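You operate a simulated robot arm through the tools that you are given. There is no shell and no other tool. Be economical: measure what you need, move in short steps, check, and stop when the job is done.

The job below is to be done with a simulated robot arm. You get a single attempt, and the scene is never put back.

TASK
Petra's channel is busy: scan, then move their receiver and belt pack to the free channel.
Fine: Press scan once. Mute the receiver before you retune and unmute it last.

It is judged by the outcome, as a careful person would: the job done as asked, and still so three seconds after it is handed in. It fails if anything else is knocked over, pushed out of place, dropped, spilled or broken.

THE ROBOT
A 7-joint arm with a four-finger gripper on a trunk, on a base that drives. Base frame: it is fixed to the floor where the robot stands at the start and does not move with it; the origin is under the middle of the robot, x ahead of it, y to its left, z up; the surface under the hand at the start is at about z = 1.23. Lengths are in m, angles in degrees, forces in N, time in s.
With the tool pointing down near the work surface it reaches from about 0.1 to 0.96 m from the robot's upright axis, wherever it stands. Its first joint turns from -69.0 to 172.0 degrees. Places, roughly: blue pack dial [0.3, -0.6, 1]; blue receiver [0.6, -0.3, 1.2]; blue receiver knob [0.5, -0.4, 1.2]; blue receiver mute key [0.6, -0.3, 1.1]; orange pack dial [0.4, -0.5, 1]; orange receiver [0.6, -0.1, 1.2]; orange receiver knob [0.6, -0.2, 1.2]; orange receiver mute key [0.7, 0, 1.1]; purple receiver [0.6, -0.3, 1]; purple receiver knob [0.5, -0.4, 1]; purple receiver mute key [0.6, -0.3, 1]; scan button [0.6, -0.2, 0.9]; yellow pack dial [0.3, -0.7, 1]; yellow receiver [0.6, -0.1, 1]; yellow receiver knob [0.6, -0.2, 1]; yellow receiver mute key [0.7, 0, 1]. Payload 3.67 kg.
The TCP is the grasp point between the finger pads, 0.028 m short of the fingertips. In the tool frame z runs along the fingers and y along their closing line. Largest opening 0.112 m; the body of the gripper starts 0.073 m behind the TCP.
Orientation is that of the tool frame in the base frame, as a unit quaternion [x, y, z, w]. With the fingers straight down and closing along the base's y, the tool's x points along the base's -x, its y along +y and its z along -z.

THE INTERFACE
- The arm moves only by the tool apply_moves. Its argument "targets" is a list of rows, each a list of 6 numbers: the shift along the tool's x, y, z in units of 20 mm (1.0 is 20 mm), then the turn, a rotation vector about the tool's x, y, z in units of 5 degrees (1.0 is 5 degrees). In form: [[dx, dy, dz, ax, ay, az], ...]. A call has 1 to 8 rows; each row shifts and turns the commanded pose from where the row before left it, along the tool's axes as they then stand. "grip" is the closure, from 0 (fully open) to 1 (shut), set as the call begins (left out, the last holds). A call with a number of a shift or a turn outside -1 to 1 is refused whole. Rows are played at 5 a second. More than 0.05 m and 8.6 degrees between two rows, or a gripper value outside its range, and nothing of the call is played. A pose out of reach is approached as far as the arm can. The call stops where the force on the tool passes 40 N (or 10 N more than at its start, if that is more) or the arm is blocked; 0.2 s more then pass. The fingers move at their own pace and stop on an object; they squeeze with about 33 N. The grip force told is the motor's: it shows also when the fingers shut on nothing. Time passes only in rows, and 0.2 s behind the last, so rows that do not move let the fingers close. It gives the time, the measured TCP pose, the force on the tool (base axes), the opening and the grip force at its end, in the units of the frame above (readings bear some noise), with the torque about the TCP (base axes, N m) and any sound that the robot's microphone picked up, and new pictures: "show" is both (left out), scene, wrist or none.
- Cameras (640 x 400 px; columns grow to the right, rows downward): "scene" is now at [0.115, -0.061, 1.4491]; the picture's right is [-0.66, -0.75, -0.00], its down [-0.39, 0.34, -0.86] and it looks along [0.64, -0.57, -0.52] (base axes); focal length 226 px, centre (320, 200). "wrist" rides on the gripper at [0.06, -0.018, -0.104] in the tool frame; the picture's right is [0.29, 0.96, 0.00], its down [-0.80, 0.24, -0.55] and it looks along [-0.53, 0.16, 0.83] (tool axes); focal length 234 px, centre (320, 200). There is no depth. A picture from a camera that has moved, and an enlarged one, comes with that camera's place and axes in the base frame and with its lens.
- slide_trunk(by): slides the trunk up (or, below 0, down) by that many m; the arm and the scene camera ride with it, the base frame stays. It gives what a move gives, with no picture.
- steer(legs): drives the robot by 1 to 6 legs, each [ahead, turn to the left] in m and degrees, along the robot's own axes; the way and the turn of a leg run together, so that a leg with both is an arc; at most 1.5 m and 180 degrees a leg. The arm and the cameras ride along, it lands a little off, and it stops where it bumps. It gives what a move gives, and a new picture of the scene camera.
- aim_head(pan, tilt): turns the head with the scene camera to pan (to the left, within 86 degrees either way) and tilt (down, from -29 to 69), counted from straight ahead of the robot. It gives what a move gives, and a new picture of the scene camera.
- close_up(camera, box): a new picture of the part [left, top, right, bottom] of that camera's present view, enlarged. No time passes.
- job_done(): hands the job in; it is judged then, once.

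Go step by step. Nothing tells you exact positions but the pictures and the camera data: compare them with the known pose of the tool, close in by small moves and look again before you grip or let go. The budget is 120 turns and 260 pictures, counting those below and the enlarged ones. Unless the task says otherwise, let go and move clear before handing in, and close with one line.

The tools are called after ">>>" as name(argument=value, ...) on one line, values as JSON. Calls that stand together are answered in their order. apply_moves: Moves the arm, as the interface text tells. Its arguments: {"type":"object","properties":{"targets":{"type":"array","items":{"type":"array","items":{"type":"number"}}},"grip":{"type":"number"},"show":{"type":"string","enum":["both","scene","wrist","none"]}},"required":["targets"]} The other tools are called the same way: slide_trunk (by) slides the trunk up or down; steer (legs) drives the base; aim_head (pan, tilt) turns the head that bears the scene camera; close_up (camera, box) takes an enlarged picture of a part of a camera's view; job_done () hands the job in.

At the start:

```text
clock: 0.0
tool_pos: [0.6116, -0.3105, 1.3826]
orientation: [-0.001, 1.0, 0.0, 0.001]
force: [-0.5, 0.5, -0.6]
wrist_torque: [0.01, 0.01, 0.02]
finger_gap: 0.1122
finger_force: 0.0
trunk travel left (down, up): [-0.575, 0.265]
robot x, y, heading: [0.0024, 0.0006, 0.1]
head pan, tilt: [-41.3, 31.0]
```

scene: 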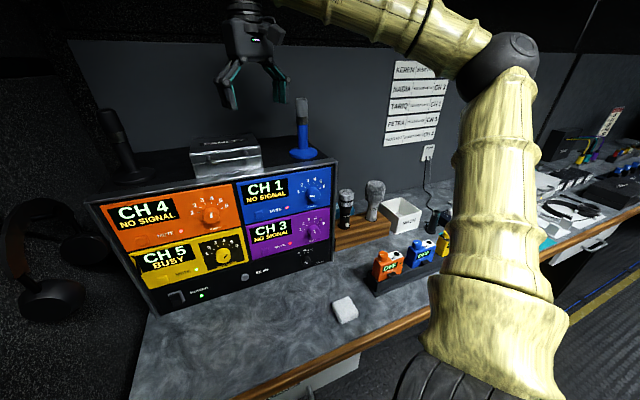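
wrist: 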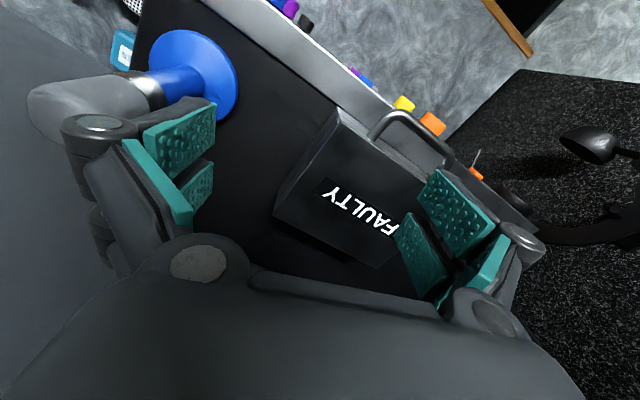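

I see a rack with four receivers (orange, blue, yellow, purple), the packs to the right and a list of names on the wall. I'll zoom in to read them.

>>> close_up(camera="scene", box=[370, 50, 460, 150])

>>> close_up(camera="scene", box=[80, 150, 350, 320])

>>> close_up(camera="scene", box=[350, 210, 470, 300])

```text
4.00 times, centred on (415, 100) of scene
camera zoom: at [0.115, -0.061, 1.4491], right [-0.66, -0.75, 0.0], down [-0.39, 0.34, -0.86], along [0.64, -0.57, -0.52], focal length 906 px, centre (-60, 600)
```

zoom: 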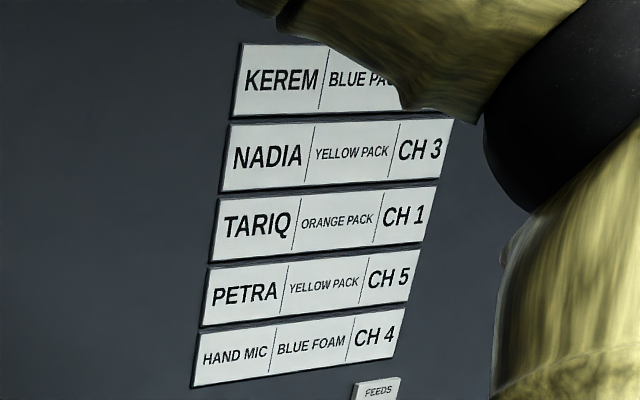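

```text
2.35 times, centred on (215, 235) of scene
camera zoom: at [0.115, -0.061, 1.4491], right [-0.66, -0.75, 0.0], down [-0.39, 0.34, -0.86], along [0.64, -0.57, -0.52], focal length 533 px, centre (567, 118)
```

zoom: 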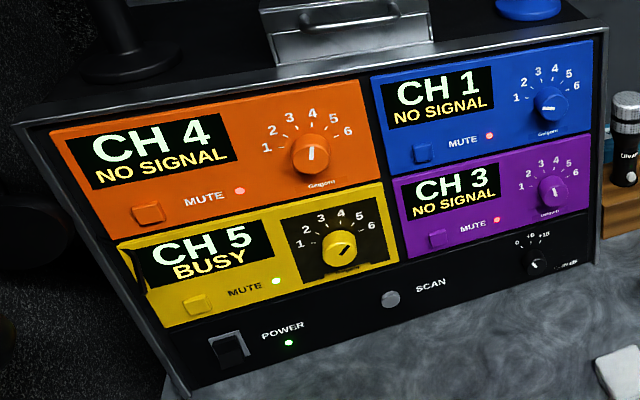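

```text
4.44 times, centred on (410, 255) of scene
camera zoom: at [0.115, -0.061, 1.4491], right [-0.66, -0.75, 0.0], down [-0.39, 0.34, -0.86], along [0.64, -0.57, -0.52], focal length 1007 px, centre (-80, -44)
```

zoom: 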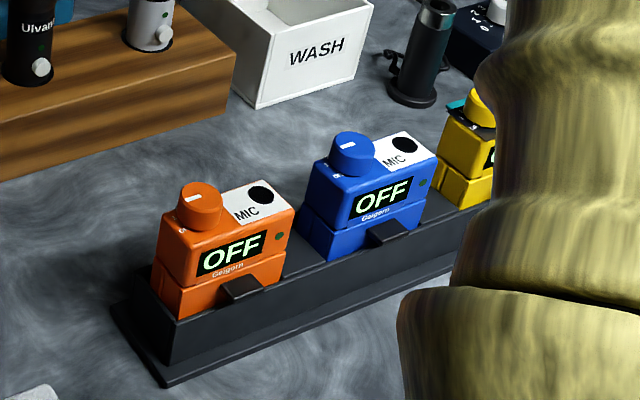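

Petra has the yellow pack on CH 5, and the yellow receiver shows CH 5 BUSY and is unmuted (green). I'll raise the hand and pull it back from above the rack.

>>> apply_moves(targets=[[0, 0, -1, 0, 0, 0], [0, 0, -1, 0, 0, 0], [0, 0, -1, 0, 0, 0], [1, 0, 0, 0, 0, 0], [1, 0, 0, 0, 0, 0], [1, 0, 0, 0, 0, 0], [1, 0, 0, 0, 0, 0], [1, 0, 0, 0, 0, 0]], grip=1, show="none")

>>> apply_moves(targets=[[1, 0, 0, 0, -1, 0], [1, 0, 0, 0, -1, 0], [1, 0, 0, 0, -1, 0], [1, 0, 0, 0, -1, 0], [0.5, 0, 0, 0, -1, 0], [0, 0, 0, 0, -1, 0], [0, 0, 0, 0, -1, 0], [0, 0, 0, 0, -1, 0]], show="both")

```text
clock: 1.8
tool_pos: [0.5111, -0.3094, 1.4404]
orientation: [0.0, 1.0, 0.0, 0.001]
force: [-1.0, -0.4, -0.5]
wrist_torque: [-0.01, -0.03, 0.0]
finger_gap: 0.0
finger_force: 33.1
trunk travel left (down, up): [-0.575, 0.265]
robot x, y, heading: [0.0006, -0.0037, 0.0]
head pan, tilt: [-41.3, 31.0]
```

```text
clock: 3.6
tool_pos: [0.4235, -0.3118, 1.4265]
orientation: [0.0, 0.939, 0.0, 0.343]
force: [0.1, 0.2, 0.6]
wrist_torque: [0.03, 0.0, 0.0]
finger_gap: 0.0
finger_force: 32.9
trunk travel left (down, up): [-0.575, 0.265]
robot x, y, heading: [0.0005, -0.0019, 0.1]
head pan, tilt: [-41.3, 31.0]
camera scene: at [0.1148, -0.0613, 1.4491], right [-0.66, -0.75, 0.0], down [-0.39, 0.34, -0.86], along [0.64, -0.57, -0.52], focal length 226 px, centre (320, 200)
camera wrist: at [0.3101, -0.3295, 1.4662], right [-0.22, 0.96, -0.19], down [0.25, 0.24, 0.94], along [0.94, 0.16, -0.29], focal length 234 px, centre (320, 200)
```

scene: 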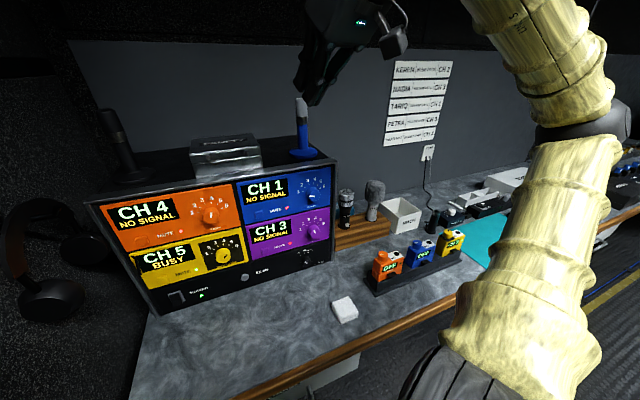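
wrist: 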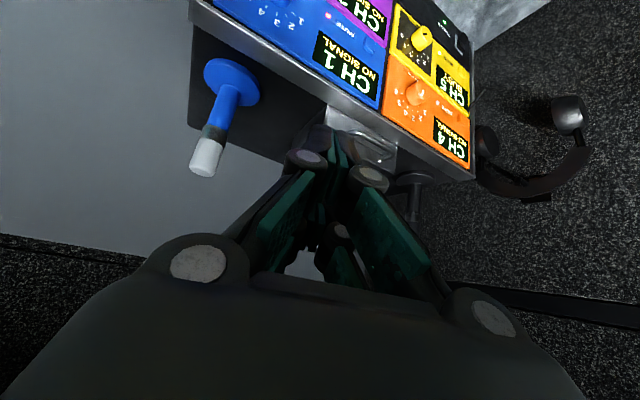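

The packs are now in view. I'll zoom in on the list, the packs and the wrist view so I can triangulate.

>>> close_up(camera="scene", box=[370, 50, 470, 160])

>>> close_up(camera="scene", box=[350, 210, 510, 310])

>>> close_up(camera="wrist", box=[180, 0, 500, 200])

>>> close_up(camera="scene", box=[80, 150, 350, 320])

```text
3.64 times, centred on (420, 105) of scene
camera zoom: at [0.1148, -0.0613, 1.4491], right [-0.66, -0.75, 0.0], down [-0.39, 0.34, -0.86], along [0.64, -0.57, -0.52], focal length 824 px, centre (-44, 546)
```

zoom: 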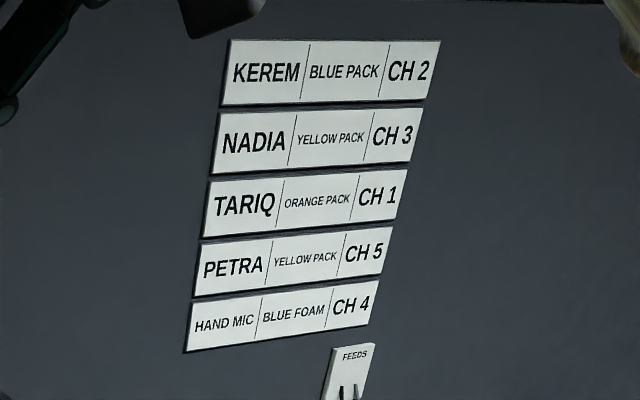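

```text
4.00 times, centred on (430, 260) of scene
camera zoom: at [0.1148, -0.0613, 1.4491], right [-0.66, -0.75, 0.0], down [-0.39, 0.34, -0.86], along [0.64, -0.57, -0.52], focal length 906 px, centre (-120, -40)
```

zoom: 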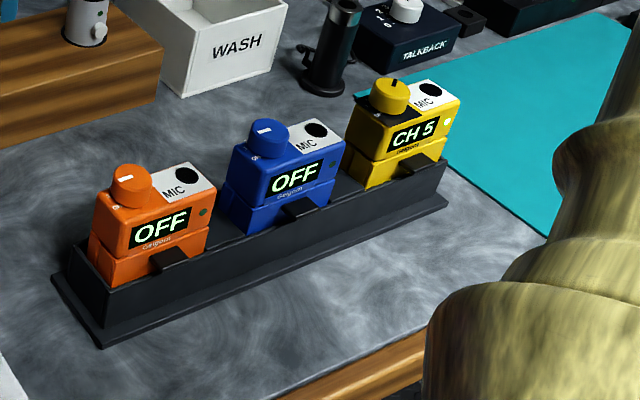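

```text
2.00 times, centred on (340, 100) of wrist
camera zoom: at [0.3101, -0.3295, 1.4662], right [-0.22, 0.96, -0.19], down [0.25, 0.24, 0.94], along [0.94, 0.16, -0.29], focal length 468 px, centre (280, 400)
```

zoom: 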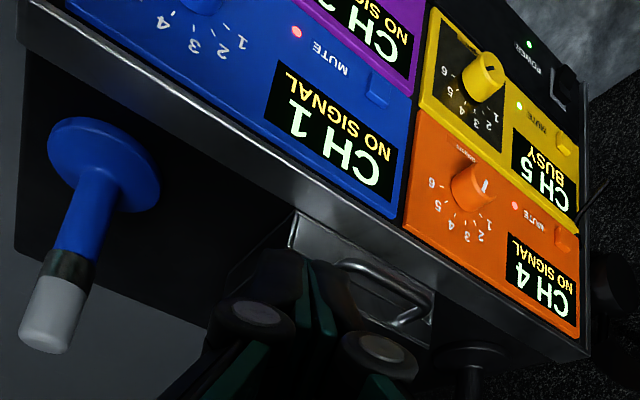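

```text
2.35 times, centred on (215, 235) of scene
camera zoom: at [0.1148, -0.0613, 1.4491], right [-0.66, -0.75, 0.0], down [-0.39, 0.34, -0.86], along [0.64, -0.57, -0.52], focal length 533 px, centre (567, 118)
```

zoom: 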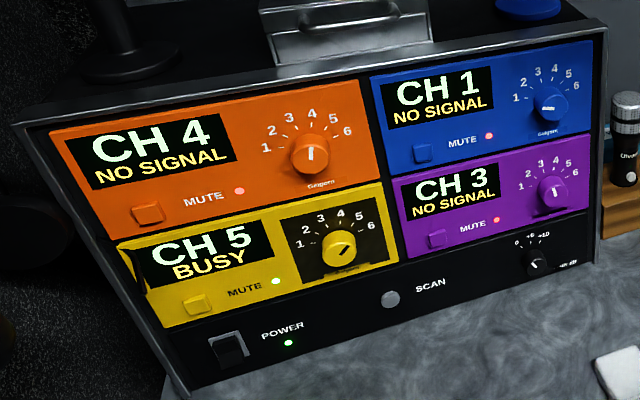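

Triangulating gives the rack face as vertical, facing heading -17.6°, on the plane 0.953x-0.303y=0.6255. The scan button is near (0.595,-0.194,0.92) and the table is at about 0.87. Next I turn the tool to face the rack, tilted 30° down, and lower it in front at a safe distance.

>>> apply_moves(targets=[[0, 0, 0, 0.567, 0, 0.673], [0, 0, 0, 0.567, 0, 0.673], [0, 0, 0, 0.567, 0, 0.673], [0, 0, 0, 0.567, 0, 0.673], [0, 0, 0, 0, -1, 0], [0, 0, 0, 0, -1, 0], [0, 0, 0, 0, -1, 0], [0, 0, 0, 0, -1, 0]], show="none")

>>> apply_moves(targets=[[1, 0.5, 0.577, 0, 0, 0], [1, 0.5, 0.577, 0, 0, 0], [1, 0.5, 0.577, 0, 0, 0], [1, 0.5, 0.577, 0, 0, 0], [1, 0.5, 0.577, 0, 0, 0], [1, 0.5, 0.577, 0, 0, 0], [1, 0.5, 0.577, 0, 0, 0], [1, 0.5, 0.577, 0, 0, 0]], show="both")

```text
clock: 5.4
tool_pos: [0.4239, -0.3127, 1.4272]
orientation: [0.132, 0.855, -0.076, 0.495]
force: [0.1, -0.6, 0.5]
wrist_torque: [0.0, 0.01, -0.02]
finger_gap: 0.0001
finger_force: 32.9
trunk travel left (down, up): [-0.575, 0.265]
robot x, y, heading: [-0.0009, 0.0022, 0.2]
head pan, tilt: [-41.3, 31.0]
```

```text
clock: 7.2
tool_pos: [0.4938, -0.2287, 1.3078]
orientation: [0.133, 0.857, -0.077, 0.492]
force: [-0.6, -0.2, 0.1]
wrist_torque: [0.0, -0.02, -0.01]
finger_gap: 0.0
finger_force: 32.8
out of reach, approached as far as the arm can: row 4, 5, 6, 7, 8
trunk travel left (down, up): [-0.575, 0.265]
robot x, y, heading: [-0.0022, -0.0005, -0.0]
head pan, tilt: [-41.3, 31.0]
camera scene: at [0.1155, -0.06, 1.4491], right [-0.66, -0.75, 0.0], down [-0.39, 0.34, -0.86], along [0.64, -0.57, -0.52], focal length 226 px, centre (320, 200)
camera wrist: at [0.3735, -0.2088, 1.3063], right [0.15, 0.96, -0.25], down [0.0, 0.25, 0.97], along [0.99, -0.15, 0.04], focal length 234 px, centre (320, 200)
```

scene: 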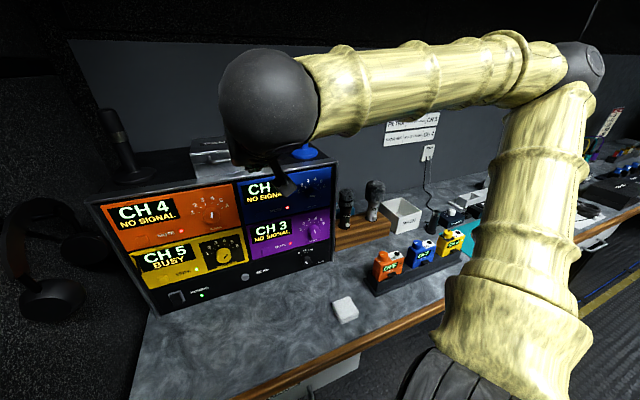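
wrist: 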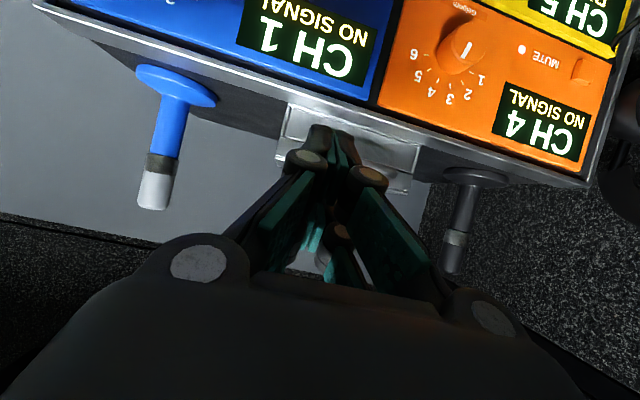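

The arm is too folded to reach down from here. I'll back the base up a little and lower the trunk to bring the hand down.

>>> steer(legs=[[-0.15, 0]])

>>> slide_trunk(by=-0.2)

>>> aim_head(pan=-35, tilt=25)

```text
clock: 8.6
tool_pos: [0.343, -0.2293, 1.3091]
orientation: [0.133, 0.856, -0.076, 0.494]
force: [-0.2, -0.1, -0.6]
wrist_torque: [0.03, 0.0, 0.01]
finger_gap: 0.0
finger_force: 33.2
trunk travel left (down, up): [-0.575, 0.265]
robot x, y, heading: [-0.1503, -0.0024, 0.1]
head pan, tilt: [-41.3, 31.0]
camera scene: at [-0.0358, -0.0608, 1.4493], right [-0.66, -0.75, 0.0], down [-0.39, 0.34, -0.86], along [0.64, -0.57, -0.51], focal length 226 px, centre (320, 200)
```

scene: 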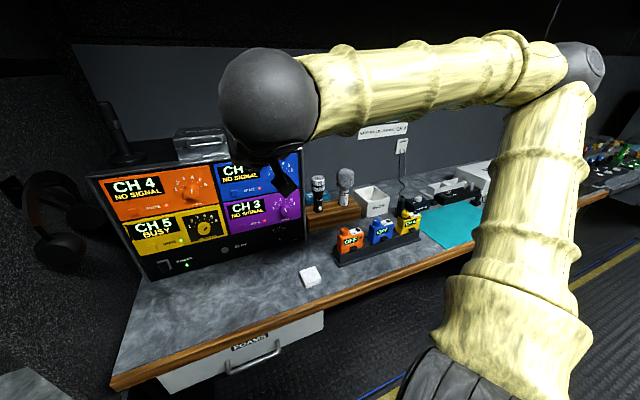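

```text
clock: 10.7
tool_pos: [0.3446, -0.2278, 1.108]
orientation: [0.133, 0.856, -0.077, 0.493]
force: [0.4, 0.3, -0.1]
wrist_torque: [0.02, -0.01, -0.01]
finger_gap: 0.0
finger_force: 32.6
trunk travel left (down, up): [-0.375, 0.465]
robot x, y, heading: [-0.1519, 0.0013, -0.0]
head pan, tilt: [-41.3, 31.0]
```

```text
clock: 11.4
tool_pos: [0.3451, -0.2288, 1.1085]
orientation: [0.133, 0.856, -0.077, 0.493]
force: [-1.1, -0.1, -1.0]
wrist_torque: [0.0, -0.02, -0.02]
finger_gap: 0.0001
finger_force: 33.6
trunk travel left (down, up): [-0.375, 0.465]
robot x, y, heading: [-0.1473, -0.0013, 0.2]
head pan, tilt: [-35.0, 25.0]
camera scene: at [-0.026, -0.0542, 1.2587], right [-0.57, -0.82, 0.0], down [-0.35, 0.24, -0.91], along [0.74, -0.52, -0.42], focal length 226 px, centre (320, 200)
```

scene: 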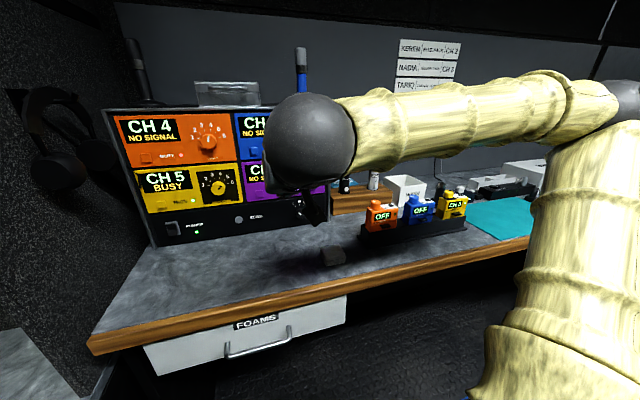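

The space around the hand is clear. I'll lower the trunk another 0.1 and shift the hand left to line up with the scan button.

>>> slide_trunk(by=-0.1)

>>> apply_moves(targets=[[0, 1, 0, 0, 0, 0], [0, 1, 0, 0, 0, 0], [0, 1, 0, 0, 0, 0], [0, 1, 0, 0, 0, 0], [0, 1, 0, 0, 0, 0], [0, 0.4, 0, 0, 0, 0]], show="both")

```text
clock: 12.7
tool_pos: [0.3458, -0.2288, 1.0084]
orientation: [0.133, 0.856, -0.077, 0.494]
force: [0.8, 0.8, 0.4]
wrist_torque: [-0.02, -0.01, 0.03]
finger_gap: 0.0
finger_force: 33.0
trunk travel left (down, up): [-0.275, 0.565]
robot x, y, heading: [-0.1504, -0.0011, 0.0]
head pan, tilt: [-35.0, 25.0]
```

```text
clock: 14.1
tool_pos: [0.3771, -0.1257, 1.0076]
orientation: [0.132, 0.856, -0.077, 0.494]
force: [-0.6, -0.1, -0.4]
wrist_torque: [0.02, 0.0, -0.01]
finger_gap: 0.0
finger_force: 33.6
trunk travel left (down, up): [-0.275, 0.565]
robot x, y, heading: [-0.148, 0.0008, 0.2]
head pan, tilt: [-35.0, 25.0]
camera scene: at [-0.0259, -0.0537, 1.1587], right [-0.57, -0.82, 0.0], down [-0.35, 0.24, -0.91], along [0.74, -0.52, -0.42], focal length 226 px, centre (320, 200)
camera wrist: at [0.2562, -0.1057, 1.0058], right [0.15, 0.96, -0.25], down [0.0, 0.25, 0.97], along [0.99, -0.15, 0.04], focal length 234 px, centre (320, 200)
```

scene: 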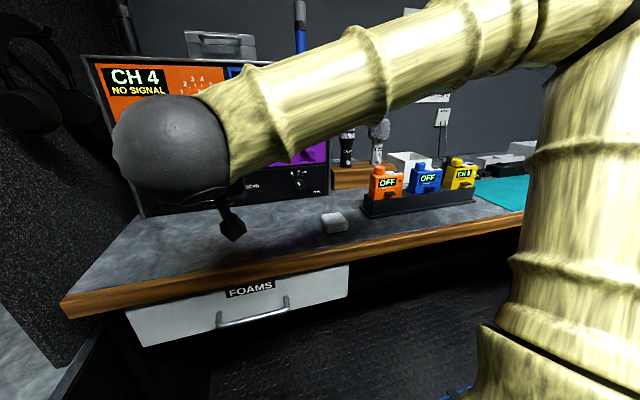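
wrist: 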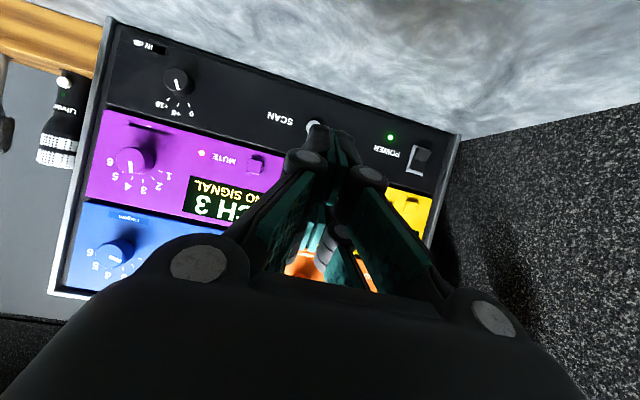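

The scan button sits at about (0.592,-0.191,0.921), and both views agree. I'll lower the hand, then move up to near contact.

>>> apply_moves(targets=[[0.866, -0.15, 0.5, 0, 0, 0], [0.866, 0, 0.5, 0, 0, 0], [0.866, 0, 0.5, 0, 0, 0], [0.866, 0, 0.5, 0, 0, 0], [-0.5, 0, 0.866, 0, 0, 0], [-0.5, 0, 0.866, 0, 0, 0], [-0.5, 0, 0.866, 0, 0, 0], [-0.5, 0, 0.866, 0, 0, 0]], show="none")

>>> apply_moves(targets=[[-0.5, 0, 0.866, 0, 0, 0], [-0.5, 0, 0.866, 0, 0, 0], [-0.5, 0, 0.866, 0, 0, 0], [-0.25, 0, 0.433, 0, 0, 0]], show="both")

```text
clock: 15.9
tool_pos: [0.4555, -0.1512, 0.931]
orientation: [0.132, 0.856, -0.076, 0.493]
force: [0.6, -0.7, 0.6]
wrist_torque: [-0.02, -0.02, 0.03]
finger_gap: 0.0001
finger_force: 32.7
out of reach, approached as far as the arm can: row 4
trunk travel left (down, up): [-0.275, 0.565]
robot x, y, heading: [-0.1496, 0.0023, -0.2]
head pan, tilt: [-35.0, 25.0]
```

```text
clock: 16.9
tool_pos: [0.5216, -0.1734, 0.9295]
orientation: [0.133, 0.856, -0.077, 0.493]
force: [0.3, -0.6, -0.3]
wrist_torque: [-0.03, 0.01, 0.03]
finger_gap: 0.0001
finger_force: 33.0
trunk travel left (down, up): [-0.275, 0.565]
robot x, y, heading: [-0.149, -0.0007, -0.2]
head pan, tilt: [-35.0, 25.0]
camera scene: at [-0.0259, -0.054, 1.1587], right [-0.57, -0.82, 0.0], down [-0.35, 0.24, -0.91], along [0.74, -0.52, -0.42], focal length 226 px, centre (320, 200)
camera wrist: at [0.401, -0.153, 0.9282], right [0.15, 0.96, -0.25], down [0.0, 0.25, 0.97], along [0.99, -0.15, 0.04], focal length 234 px, centre (320, 200)
```

scene: 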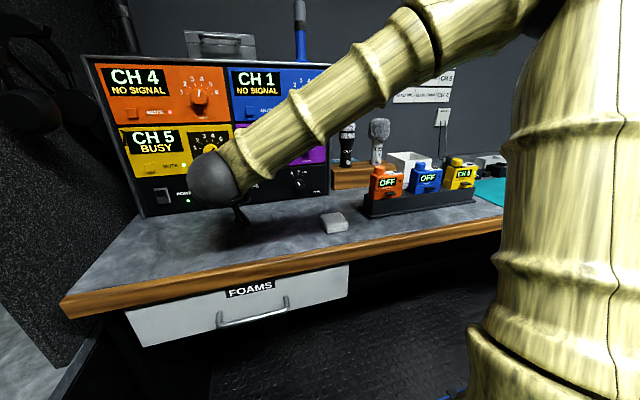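
wrist: 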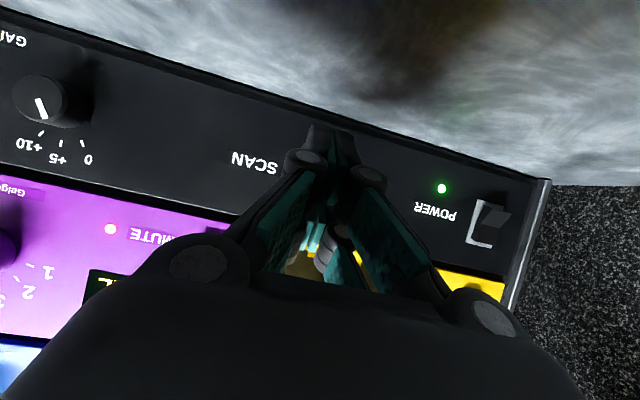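

The tip is about 4 cm from the button and needs a small shift left. I'll correct that and advance gently.

>>> apply_moves(targets=[[-0.5, 0.2, 0.866, 0, 0, 0], [-0.25, 0, 0.433, 0, 0, 0], [-0.075, 0, 0.13, 0, 0, 0], [-0.075, 0, 0.13, 0, 0, 0], [-0.075, 0, 0.13, 0, 0, 0]], show="wrist")

```text
clock: 18.1
tool_pos: [0.5605, -0.1799, 0.9304]
orientation: [0.132, 0.856, -0.076, 0.494]
force: [-0.5, 0.9, -0.5]
wrist_torque: [-0.01, 0.01, 0.01]
finger_gap: 0.0
finger_force: 33.4
trunk travel left (down, up): [-0.275, 0.565]
robot x, y, heading: [-0.1458, -0.0009, -0.1]
head pan, tilt: [-35.0, 25.0]
camera wrist: at [0.4403, -0.1602, 0.9284], right [0.15, 0.96, -0.25], down [0.0, 0.25, 0.97], along [0.99, -0.15, 0.04], focal length 234 px, centre (320, 200)
```

wrist: 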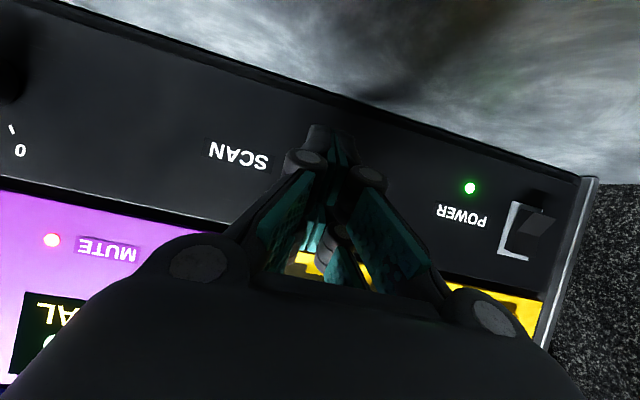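

No contact yet, so I'm continuing in small steps.

>>> apply_moves(targets=[[-0.05, 0, 0.087, 0, 0, 0], [-0.05, 0, 0.087, 0, 0, 0], [-0.05, 0, 0.087, 0, 0, 0]], show="none")

```text
clock: 18.9
tool_pos: [0.5672, -0.1812, 0.9305]
orientation: [0.133, 0.856, -0.077, 0.493]
force: [-0.5, 0.7, 1.1]
wrist_torque: [0.0, -0.01, 0.0]
finger_gap: 0.0059
finger_force: 36.3
trunk travel left (down, up): [-0.275, 0.565]
robot x, y, heading: [-0.1505, -0.0013, -0.2]
head pan, tilt: [-35.0, 25.0]
heard: click
```

A click was heard, so scan is pressed. I'll back away and look.

>>> apply_moves(targets=[[0.5, 0, -0.866, 0, 0, 0], [0.5, 0, -0.866, 0, 0, 0], [0.5, 0, -0.866, 0, 0, 0], [0.5, 0, -0.866, 0, 0, 0], [-0.866, 0, -0.5, 0, 0, 0], [-0.866, 0, -0.5, 0, 0, 0], [-0.866, 0, -0.5, 0, 0, 0]], show="both")

```text
clock: 20.5
tool_pos: [0.4901, -0.1586, 0.9918]
orientation: [0.132, 0.857, -0.076, 0.493]
force: [-0.4, 0.3, 0.2]
wrist_torque: [0.0, 0.03, 0.01]
finger_gap: 0.0
finger_force: 35.8
trunk travel left (down, up): [-0.275, 0.565]
robot x, y, heading: [-0.1499, -0.0017, -0.0]
head pan, tilt: [-35.0, 25.0]
camera scene: at [-0.026, -0.054, 1.1587], right [-0.57, -0.82, 0.0], down [-0.35, 0.24, -0.91], along [0.74, -0.52, -0.42], focal length 226 px, centre (320, 200)
camera wrist: at [0.3707, -0.1388, 0.9903], right [0.15, 0.96, -0.25], down [0.0, 0.25, 0.97], along [0.99, -0.15, 0.04], focal length 234 px, centre (320, 200)
```

scene: 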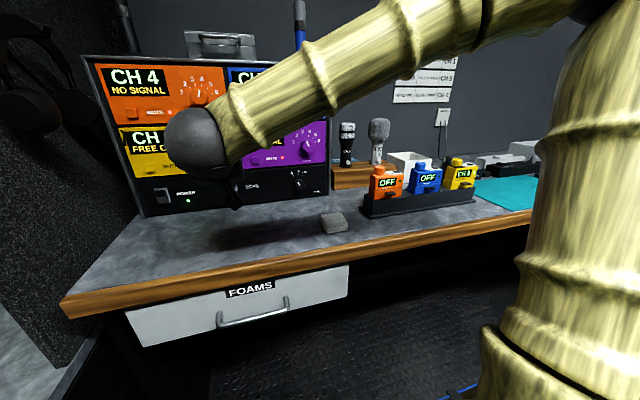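
wrist: 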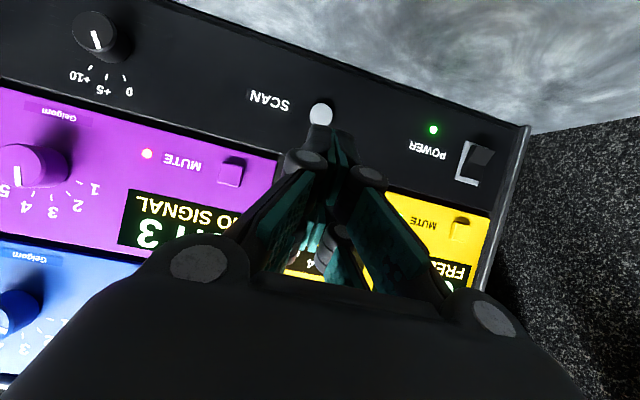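

The yellow display now shows "FREE ...". I'll move the hand right so I can read it.

>>> apply_moves(targets=[[0, -1, 0, 0, 0, 0], [0, -1, 0, 0, 0, 0], [0, -1, 0, 0, 0, 0], [0, -1, 0, 0, 0, 0], [0, -1, 0, 0, 0, 0], [0, -1, 0, 0, 0, 0]], show="none")

>>> close_up(camera="scene", box=[70, 50, 270, 220])

>>> close_up(camera="wrist", box=[300, 50, 640, 300])

```text
clock: 21.9
tool_pos: [0.4541, -0.2737, 0.99]
orientation: [0.132, 0.856, -0.076, 0.493]
force: [-0.2, -0.2, 0.9]
wrist_torque: [0.01, -0.03, 0.0]
finger_gap: 0.0
finger_force: 35.5
trunk travel left (down, up): [-0.275, 0.565]
robot x, y, heading: [-0.1495, -0.0006, 0.1]
head pan, tilt: [-35.0, 25.0]
```

```text
2.35 times, centred on (170, 135) of scene
camera zoom: at [-0.0257, -0.0546, 1.1587], right [-0.57, -0.82, 0.0], down [-0.35, 0.24, -0.91], along [0.74, -0.52, -0.42], focal length 533 px, centre (673, 353)
```

zoom: 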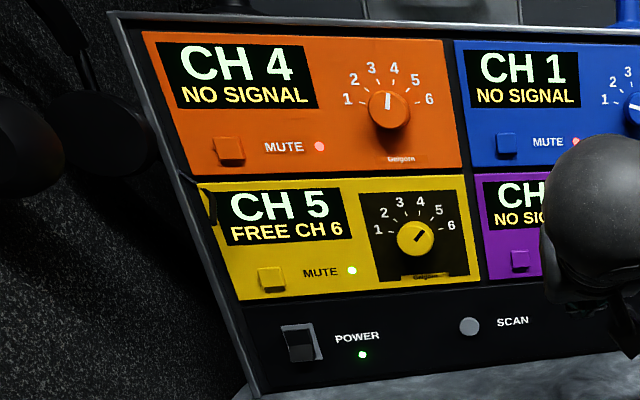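

```text
1.60 times, centred on (470, 175) of wrist
camera zoom: at [0.3344, -0.2545, 0.9892], right [0.15, 0.96, -0.25], down [0.0, 0.25, 0.97], along [0.99, -0.15, 0.04], focal length 375 px, centre (80, 240)
```

zoom: 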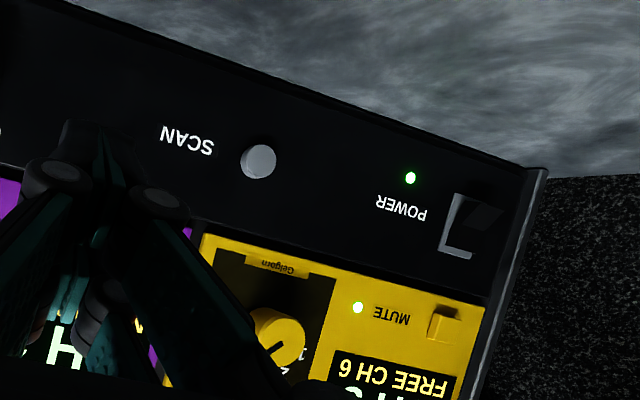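

The free channel is CH 6. Next I mute the yellow receiver: the key is at about (0.642,-0.023,0.998). I'll move the hand left in front of it.

>>> apply_moves(targets=[[-0.28, 1, -0.16, 0, 0, 0], [-0.28, 1, -0.16, 0, 0, 0], [0, 1, 0, 0, 0, 0], [0, 1, 0, 0, 0, 0], [0, 1, 0, 0, 0, 0], [0, 1, 0, 0, 0, 0], [0, 1, 0, 0, 0, 0], [0, 1, 0, 0, 0, 0]], show="none")

>>> apply_moves(targets=[[0, 1, 0, 0, 0, 0], [0, 1, 0, 0, 0, 0], [0, 1, 0, 0, 0, 0], [0, 1, 0, 0, 0, 0], [0, 1, 0, 0, 0, 0], [0, 1, 0, 0, 0, 0], [0, 0.8, 0, 0, 0, 0]], show="both")

```text
clock: 23.7
tool_pos: [0.5029, -0.1194, 1.0046]
orientation: [0.134, 0.856, -0.078, 0.494]
force: [0.1, 0.6, 0.3]
wrist_torque: [0.02, -0.05, -0.02]
finger_gap: 0.0002
finger_force: 35.1
trunk travel left (down, up): [-0.275, 0.565]
robot x, y, heading: [-0.1485, 0.0016, 0.1]
head pan, tilt: [-35.0, 25.0]
```

```text
clock: 25.3
tool_pos: [0.545, 0.0112, 1.0029]
orientation: [0.133, 0.856, -0.077, 0.493]
force: [0.2, 0.8, 0.0]
wrist_torque: [-0.03, 0.01, 0.01]
finger_gap: 0.0
finger_force: 35.2
trunk travel left (down, up): [-0.275, 0.565]
robot x, y, heading: [-0.1499, 0.0045, -0.2]
head pan, tilt: [-35.0, 25.0]
camera scene: at [-0.0259, -0.0537, 1.1587], right [-0.57, -0.82, 0.0], down [-0.35, 0.24, -0.91], along [0.74, -0.52, -0.42], focal length 226 px, centre (320, 200)
camera wrist: at [0.424, 0.0299, 1.0009], right [0.15, 0.96, -0.25], down [0.0, 0.25, 0.97], along [0.99, -0.15, 0.04], focal length 234 px, centre (320, 200)
```

scene: 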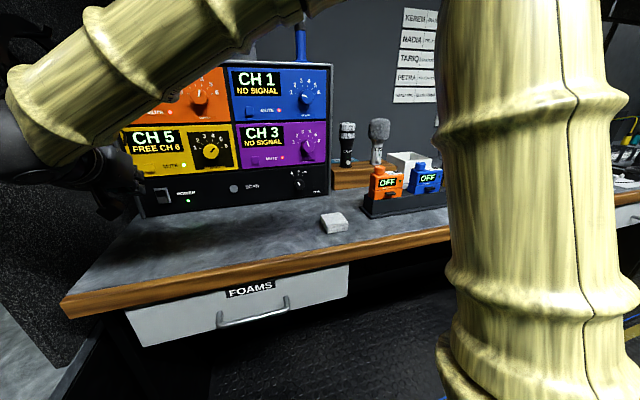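
wrist: 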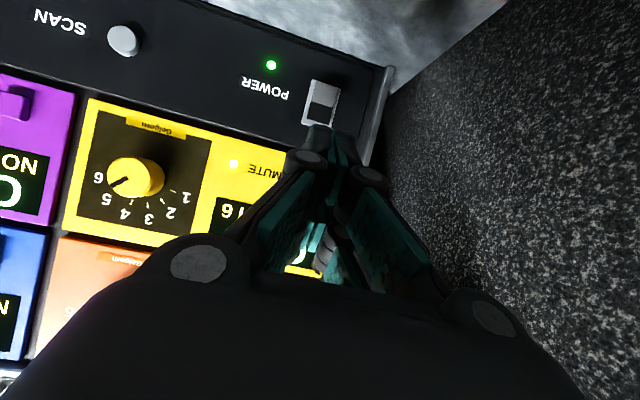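

The fingers line up with the MUTE key. I'll advance to just short of contact, then press gently.

>>> apply_moves(targets=[[-0.5, 0, 0.866, 0, 0, 0], [-0.5, 0, 0.866, 0, 0, 0], [-0.4, 0, 0.693, 0, 0, 0], [-0.1, 0, 0.173, 0, 0, 0], [-0.1, 0, 0.173, 0, 0, 0]], show="wrist")

>>> apply_moves(targets=[[-0.05, 0, 0.087, 0, 0, 0], [-0.05, 0, 0.087, 0, 0, 0], [-0.05, 0, 0.087, 0, 0, 0]], show="none")

```text
clock: 26.5
tool_pos: [0.6055, -0.0093, 1.0018]
orientation: [0.134, 0.856, -0.078, 0.493]
force: [-0.3, -0.3, 0.4]
wrist_torque: [0.01, 0.0, -0.03]
finger_gap: 0.0
finger_force: 35.8
trunk travel left (down, up): [-0.275, 0.565]
robot x, y, heading: [-0.1502, 0.0025, -0.0]
head pan, tilt: [-35.0, 25.0]
camera wrist: at [0.4847, 0.0108, 1.0016], right [0.15, 0.96, -0.25], down [0.0, 0.25, 0.97], along [0.99, -0.15, 0.04], focal length 234 px, centre (320, 200)
```

wrist: 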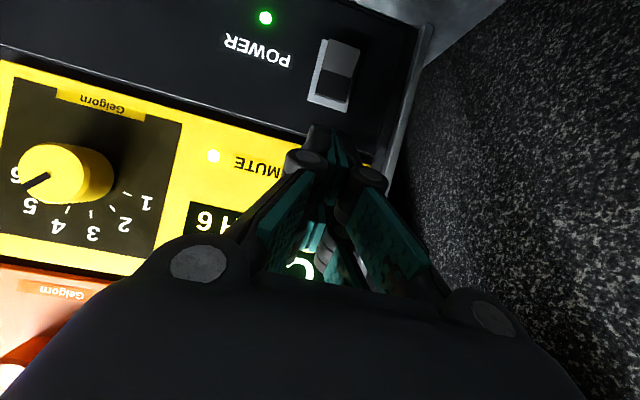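

```text
clock: 27.3
tool_pos: [0.6108, -0.0099, 1.0034]
orientation: [0.133, 0.856, -0.078, 0.493]
force: [0.1, 0.9, 0.2]
wrist_torque: [-0.01, 0.02, -0.04]
finger_gap: 0.0
finger_force: 35.8
trunk travel left (down, up): [-0.275, 0.565]
robot x, y, heading: [-0.146, 0.0057, 0.1]
head pan, tilt: [-35.0, 25.0]
```

No contact yet, so I'm continuing.

>>> apply_moves(targets=[[-0.05, 0, 0.087, 0, 0, 0], [-0.05, 0, 0.087, 0, 0, 0], [-0.05, 0, 0.087, 0, 0, 0]], show="none")

```text
clock: 28.1
tool_pos: [0.6156, -0.0121, 1.0034]
orientation: [0.133, 0.856, -0.077, 0.493]
force: [0.5, -0.2, -1.1]
wrist_torque: [0.01, 0.01, 0.02]
finger_gap: 0.0001
finger_force: 35.9
trunk travel left (down, up): [-0.275, 0.565]
robot x, y, heading: [-0.1497, -0.0008, 0.1]
head pan, tilt: [-35.0, 25.0]
```

>>> apply_moves(targets=[[-0.05, 0, 0.087, 0, 0, 0], [-0.05, 0, 0.087, 0, 0, 0]], show="wrist")

```text
clock: 28.7
tool_pos: [0.6198, -0.0148, 1.0037]
orientation: [0.132, 0.856, -0.076, 0.493]
force: [-0.9, -0.5, 0.3]
wrist_torque: [-0.01, 0.01, 0.0]
finger_gap: 0.0058
finger_force: 35.9
trunk travel left (down, up): [-0.275, 0.565]
robot x, y, heading: [-0.1495, -0.0018, 0.2]
head pan, tilt: [-35.0, 25.0]
camera wrist: at [0.4989, 0.0051, 1.002], right [0.15, 0.96, -0.25], down [0.0, 0.25, 0.97], along [0.99, -0.15, 0.04], focal length 234 px, centre (320, 200)
```

wrist: 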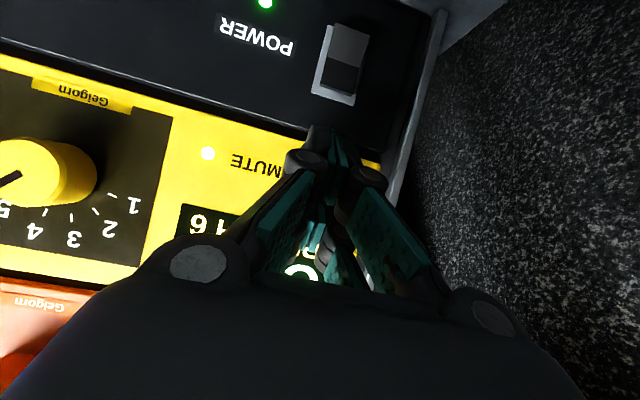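

The fingers are contacting something (gap 5.8 mm), but I heard no click. I'll check the LED.

>>> close_up(camera="wrist", box=[180, 120, 420, 270])

>>> close_up(camera="scene", box=[100, 110, 260, 210])

```text
2.67 times, centred on (300, 195) of wrist
camera zoom: at [0.4989, 0.0051, 1.002], right [0.15, 0.96, -0.25], down [0.0, 0.25, 0.97], along [0.99, -0.15, 0.04], focal length 624 px, centre (373, 213)
```

zoom: 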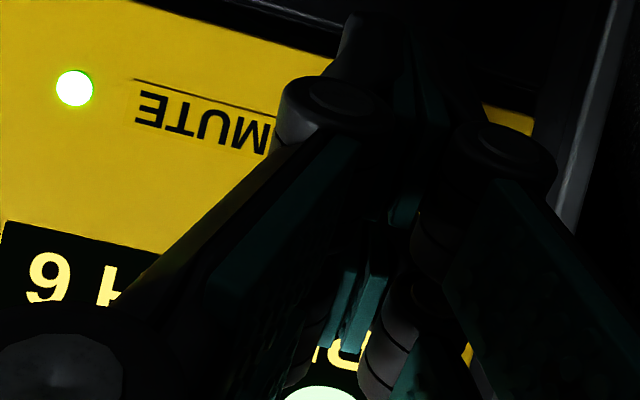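

```text
4.00 times, centred on (180, 160) of scene
camera zoom: at [-0.0259, -0.0538, 1.1587], right [-0.57, -0.82, 0.0], down [-0.35, 0.24, -0.91], along [0.74, -0.52, -0.42], focal length 906 px, centre (880, 360)
```

zoom: 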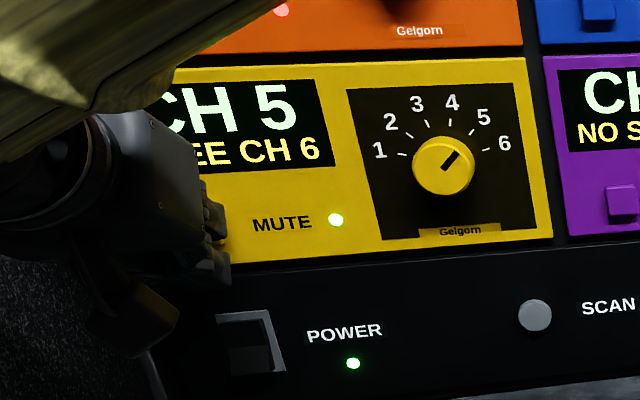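

The mute LED is still green, so the key is touched but not pressed. I'll press slightly further.

>>> apply_moves(targets=[[-0.05, 0, 0.087, 0, 0, 0]], show="none")

```text
clock: 29.1
tool_pos: [0.6218, -0.0159, 1.0038]
orientation: [0.133, 0.856, -0.077, 0.494]
force: [-1.0, -0.5, 0.5]
wrist_torque: [0.01, -0.03, -0.05]
finger_gap: 0.0061
finger_force: 35.6
trunk travel left (down, up): [-0.275, 0.565]
robot x, y, heading: [-0.1474, -0.0014, -0.2]
head pan, tilt: [-35.0, 25.0]
heard: click
```

It clicked. I'll retreat and check the LED.

>>> apply_moves(targets=[[0.5, 0, -0.866, 0, 0, 0], [0.5, 0, -0.866, 0, 0, 0], [0.5, 0, -0.866, 0, 0, 0], [0.5, 0, -0.866, 0, 0, 0], [0.5, 0, -0.866, 0, 0, 0], [0.5, 0, -0.866, 0, 0, 0], [0.5, 0, -0.866, 0, 0, 0]], show="wrist")

>>> close_up(camera="scene", box=[100, 110, 260, 210])

```text
clock: 30.7
tool_pos: [0.4887, 0.0282, 1.0041]
orientation: [0.132, 0.856, -0.076, 0.493]
force: [0.0, 0.8, -0.8]
wrist_torque: [0.02, 0.02, 0.02]
finger_gap: 0.0
finger_force: 35.6
trunk travel left (down, up): [-0.275, 0.565]
robot x, y, heading: [-0.1505, 0.0014, -0.1]
head pan, tilt: [-35.0, 25.0]
camera wrist: at [0.3679, 0.0477, 1.003], right [0.15, 0.96, -0.25], down [0.0, 0.25, 0.97], along [0.99, -0.15, 0.04], focal length 234 px, centre (320, 200)
```

wrist: 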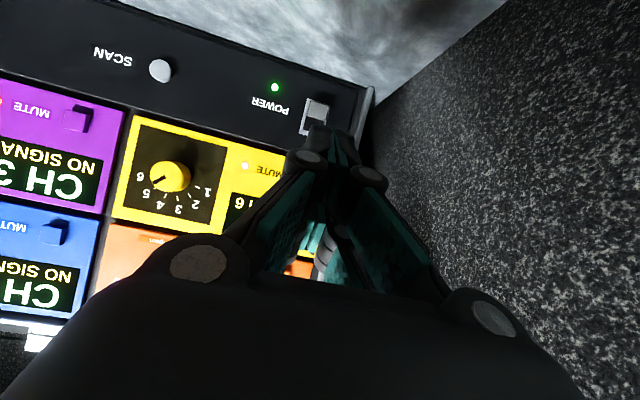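

```text
4.00 times, centred on (180, 160) of scene
camera zoom: at [-0.026, -0.0537, 1.1588], right [-0.57, -0.82, 0.0], down [-0.35, 0.24, -0.91], along [0.74, -0.52, -0.42], focal length 906 px, centre (880, 360)
```

zoom: 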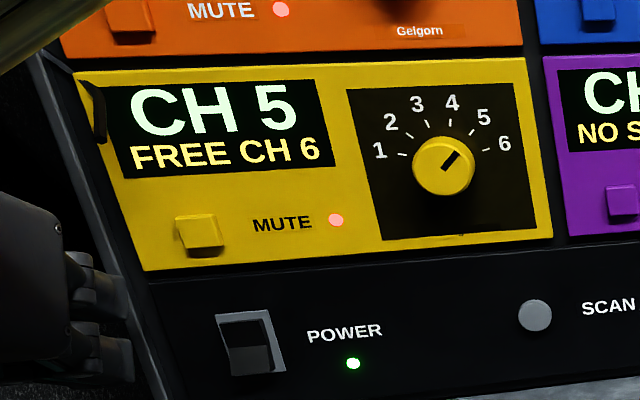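

The receiver is muted (red LED). The "Gelgorn" badge under the knob looks different now, so I'll check it.

>>> close_up(camera="wrist", box=[90, 90, 330, 240])

>>> close_up(camera="scene", box=[170, 120, 260, 200])

```text
2.67 times, centred on (210, 165) of wrist
camera zoom: at [0.3679, 0.0477, 1.003], right [0.15, 0.96, -0.25], down [0.0, 0.25, 0.97], along [0.99, -0.15, 0.04], focal length 624 px, centre (613, 293)
```

zoom: 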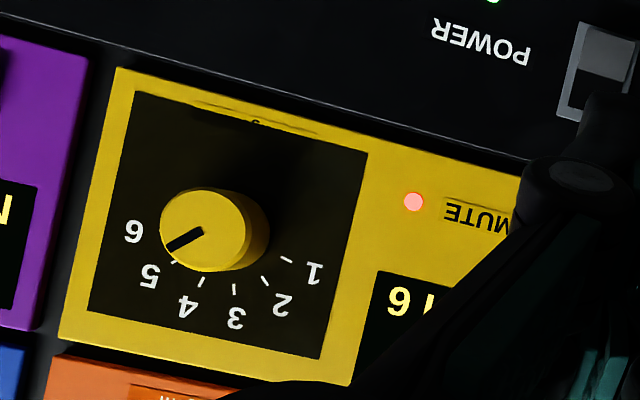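

```text
5.00 times, centred on (215, 160) of scene
camera zoom: at [-0.026, -0.0537, 1.1588], right [-0.57, -0.82, 0.0], down [-0.35, 0.24, -0.91], along [0.74, -0.52, -0.42], focal length 1132 px, centre (845, 400)
```

zoom: 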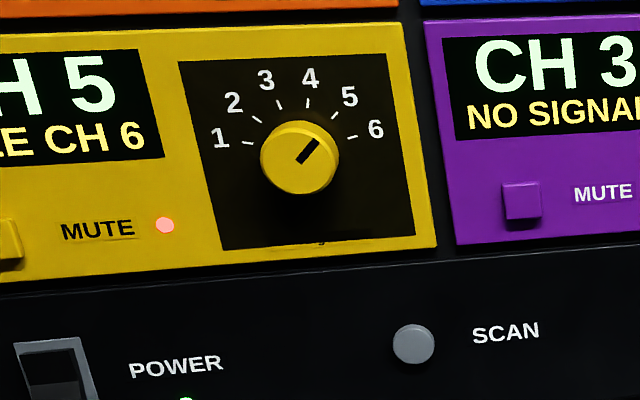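

The badge is just rendering flicker. The knob cap is at about (0.593,-0.154,1.031), roughly 37 mm across. I'll level the tool, open the fingers and line up with the knob.

>>> apply_moves(targets=[[0, -1, 0, 0, -1, 0], [0, -1, 0, 0, -1, 0], [0, -1, 0, 0, -1, 0], [0, -1, 0, 0, -1, 0], [0, -1, 0, 0, -1, 0], [0, -1, 0, 0, -1, 0], [-0.675, -0.54, 0, 0, 0, 0], [-0.675, -0.54, 0, 0, 0, 0]], grip=0.35, show="both")

```text
clock: 32.5
tool_pos: [0.4442, -0.1075, 1.0321]
orientation: [0.109, 0.699, -0.109, 0.698]
force: [-0.2, -0.8, 0.4]
wrist_torque: [0.0, 0.01, 0.02]
finger_gap: 0.0728
finger_force: 0.0
trunk travel left (down, up): [-0.275, 0.565]
robot x, y, heading: [-0.1487, 0.0006, -0.1]
head pan, tilt: [-35.0, 25.0]
camera scene: at [-0.0259, -0.0543, 1.1587], right [-0.57, -0.82, 0.0], down [-0.35, 0.24, -0.91], along [0.74, -0.52, -0.42], focal length 226 px, centre (320, 200)
camera wrist: at [0.3396, -0.0933, 0.9707], right [0.29, 0.91, -0.29], down [-0.45, 0.4, 0.8], along [0.84, -0.1, 0.53], focal length 234 px, centre (320, 200)
```

scene: 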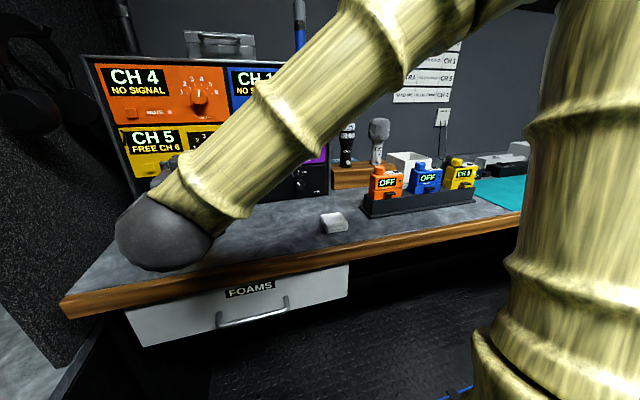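
wrist: 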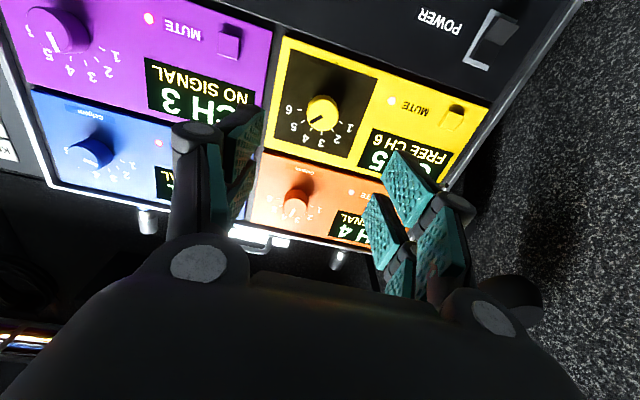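

The tool is level and lined up with the yellow knob. I'll move closer and recheck the centring.

>>> apply_moves(targets=[[0, 0, 1, 0, 0, 0], [0, 0, 1, 0, 0, 0], [0, 0, 1, 0, 0, 0], [0, 0, 1, 0, 0, 0]], show="wrist")

>>> close_up(camera="wrist", box=[160, 0, 480, 200])

>>> close_up(camera="scene", box=[100, 110, 260, 210])

```text
clock: 33.5
tool_pos: [0.5212, -0.1326, 1.0311]
orientation: [0.108, 0.699, -0.109, 0.698]
force: [1.1, -0.8, -0.2]
wrist_torque: [0.0, -0.01, -0.02]
finger_gap: 0.0728
finger_force: 0.1
trunk travel left (down, up): [-0.275, 0.565]
robot x, y, heading: [-0.1463, -0.0022, 0.1]
head pan, tilt: [-35.0, 25.0]
camera wrist: at [0.4168, -0.1177, 0.9693], right [0.29, 0.91, -0.29], down [-0.45, 0.4, 0.8], along [0.84, -0.1, 0.53], focal length 234 px, centre (320, 200)
```

wrist: 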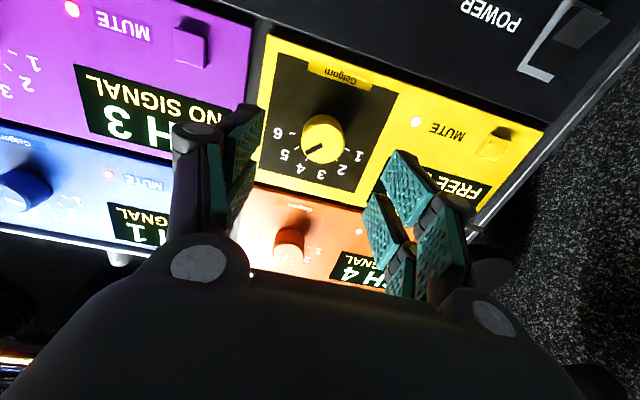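

```text
2.00 times, centred on (320, 100) of wrist
camera zoom: at [0.4168, -0.1177, 0.9693], right [0.29, 0.91, -0.29], down [-0.45, 0.4, 0.8], along [0.84, -0.1, 0.53], focal length 468 px, centre (320, 400)
```

zoom: 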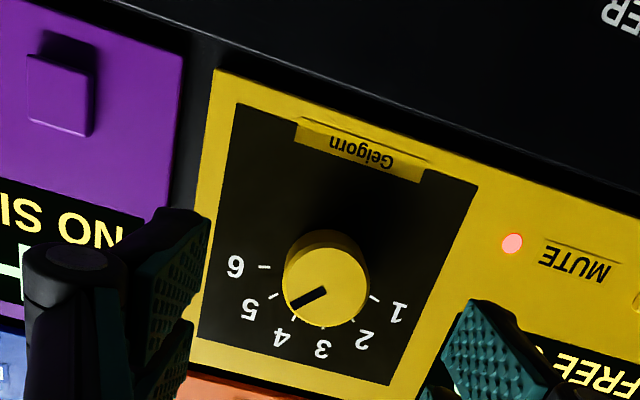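

```text
4.00 times, centred on (180, 160) of scene
camera zoom: at [-0.0259, -0.0539, 1.1587], right [-0.57, -0.82, 0.0], down [-0.35, 0.24, -0.91], along [0.74, -0.52, -0.42], focal length 906 px, centre (880, 360)
```

zoom: 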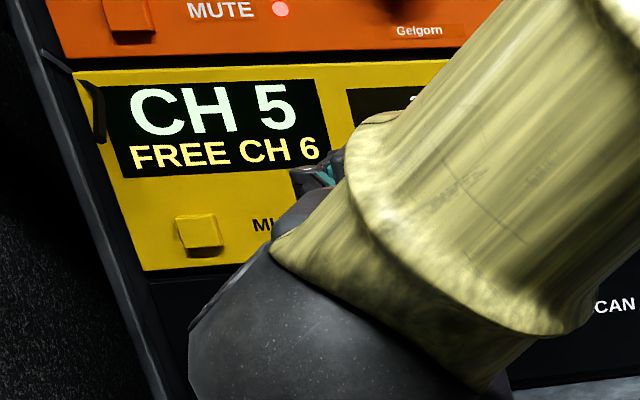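

The knob is centred within about 3 mm. I'll correct that and advance so the fingers straddle it.

>>> apply_moves(targets=[[0.08, 0.15, 1, 0, 0, 0], [0, 0, 1, 0, 0, 0], [0, 0, 0.4, 0, 0, 0], [0, 0, 0.35, 0, 0, 0]], show="wrist")

>>> close_up(camera="wrist", box=[160, 30, 480, 230])

```text
clock: 34.5
tool_pos: [0.574, -0.1458, 1.0283]
orientation: [0.108, 0.699, -0.108, 0.699]
force: [-0.2, -0.2, 0.1]
wrist_torque: [-0.01, -0.01, -0.01]
finger_gap: 0.0729
finger_force: 0.1
trunk travel left (down, up): [-0.275, 0.565]
robot x, y, heading: [-0.1471, 0.0016, -0.0]
head pan, tilt: [-35.0, 25.0]
camera wrist: at [0.4695, -0.1318, 0.9676], right [0.29, 0.91, -0.29], down [-0.45, 0.4, 0.8], along [0.84, -0.1, 0.53], focal length 234 px, centre (320, 200)
```

wrist: 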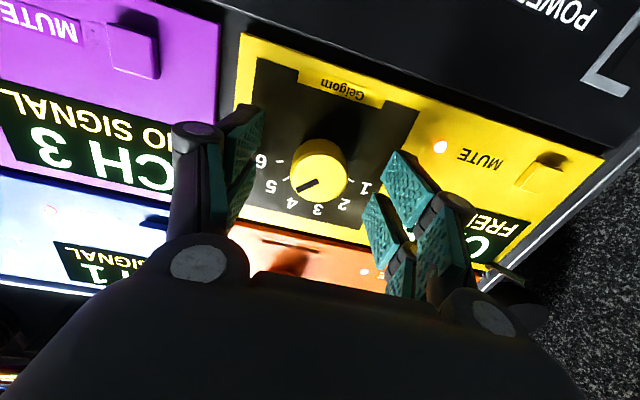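

```text
2.00 times, centred on (320, 130) of wrist
camera zoom: at [0.4695, -0.1318, 0.9676], right [0.29, 0.91, -0.29], down [-0.45, 0.4, 0.8], along [0.84, -0.1, 0.53], focal length 468 px, centre (320, 340)
```

zoom: 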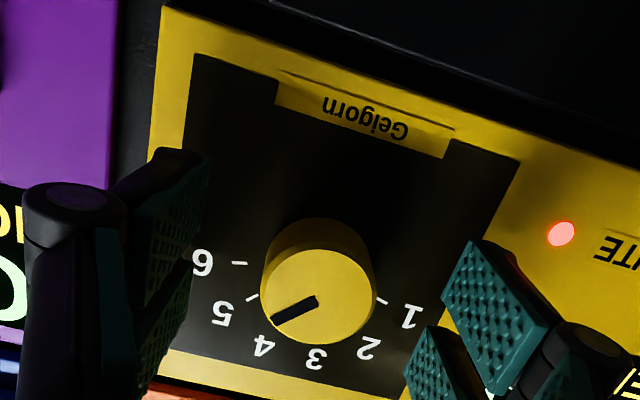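

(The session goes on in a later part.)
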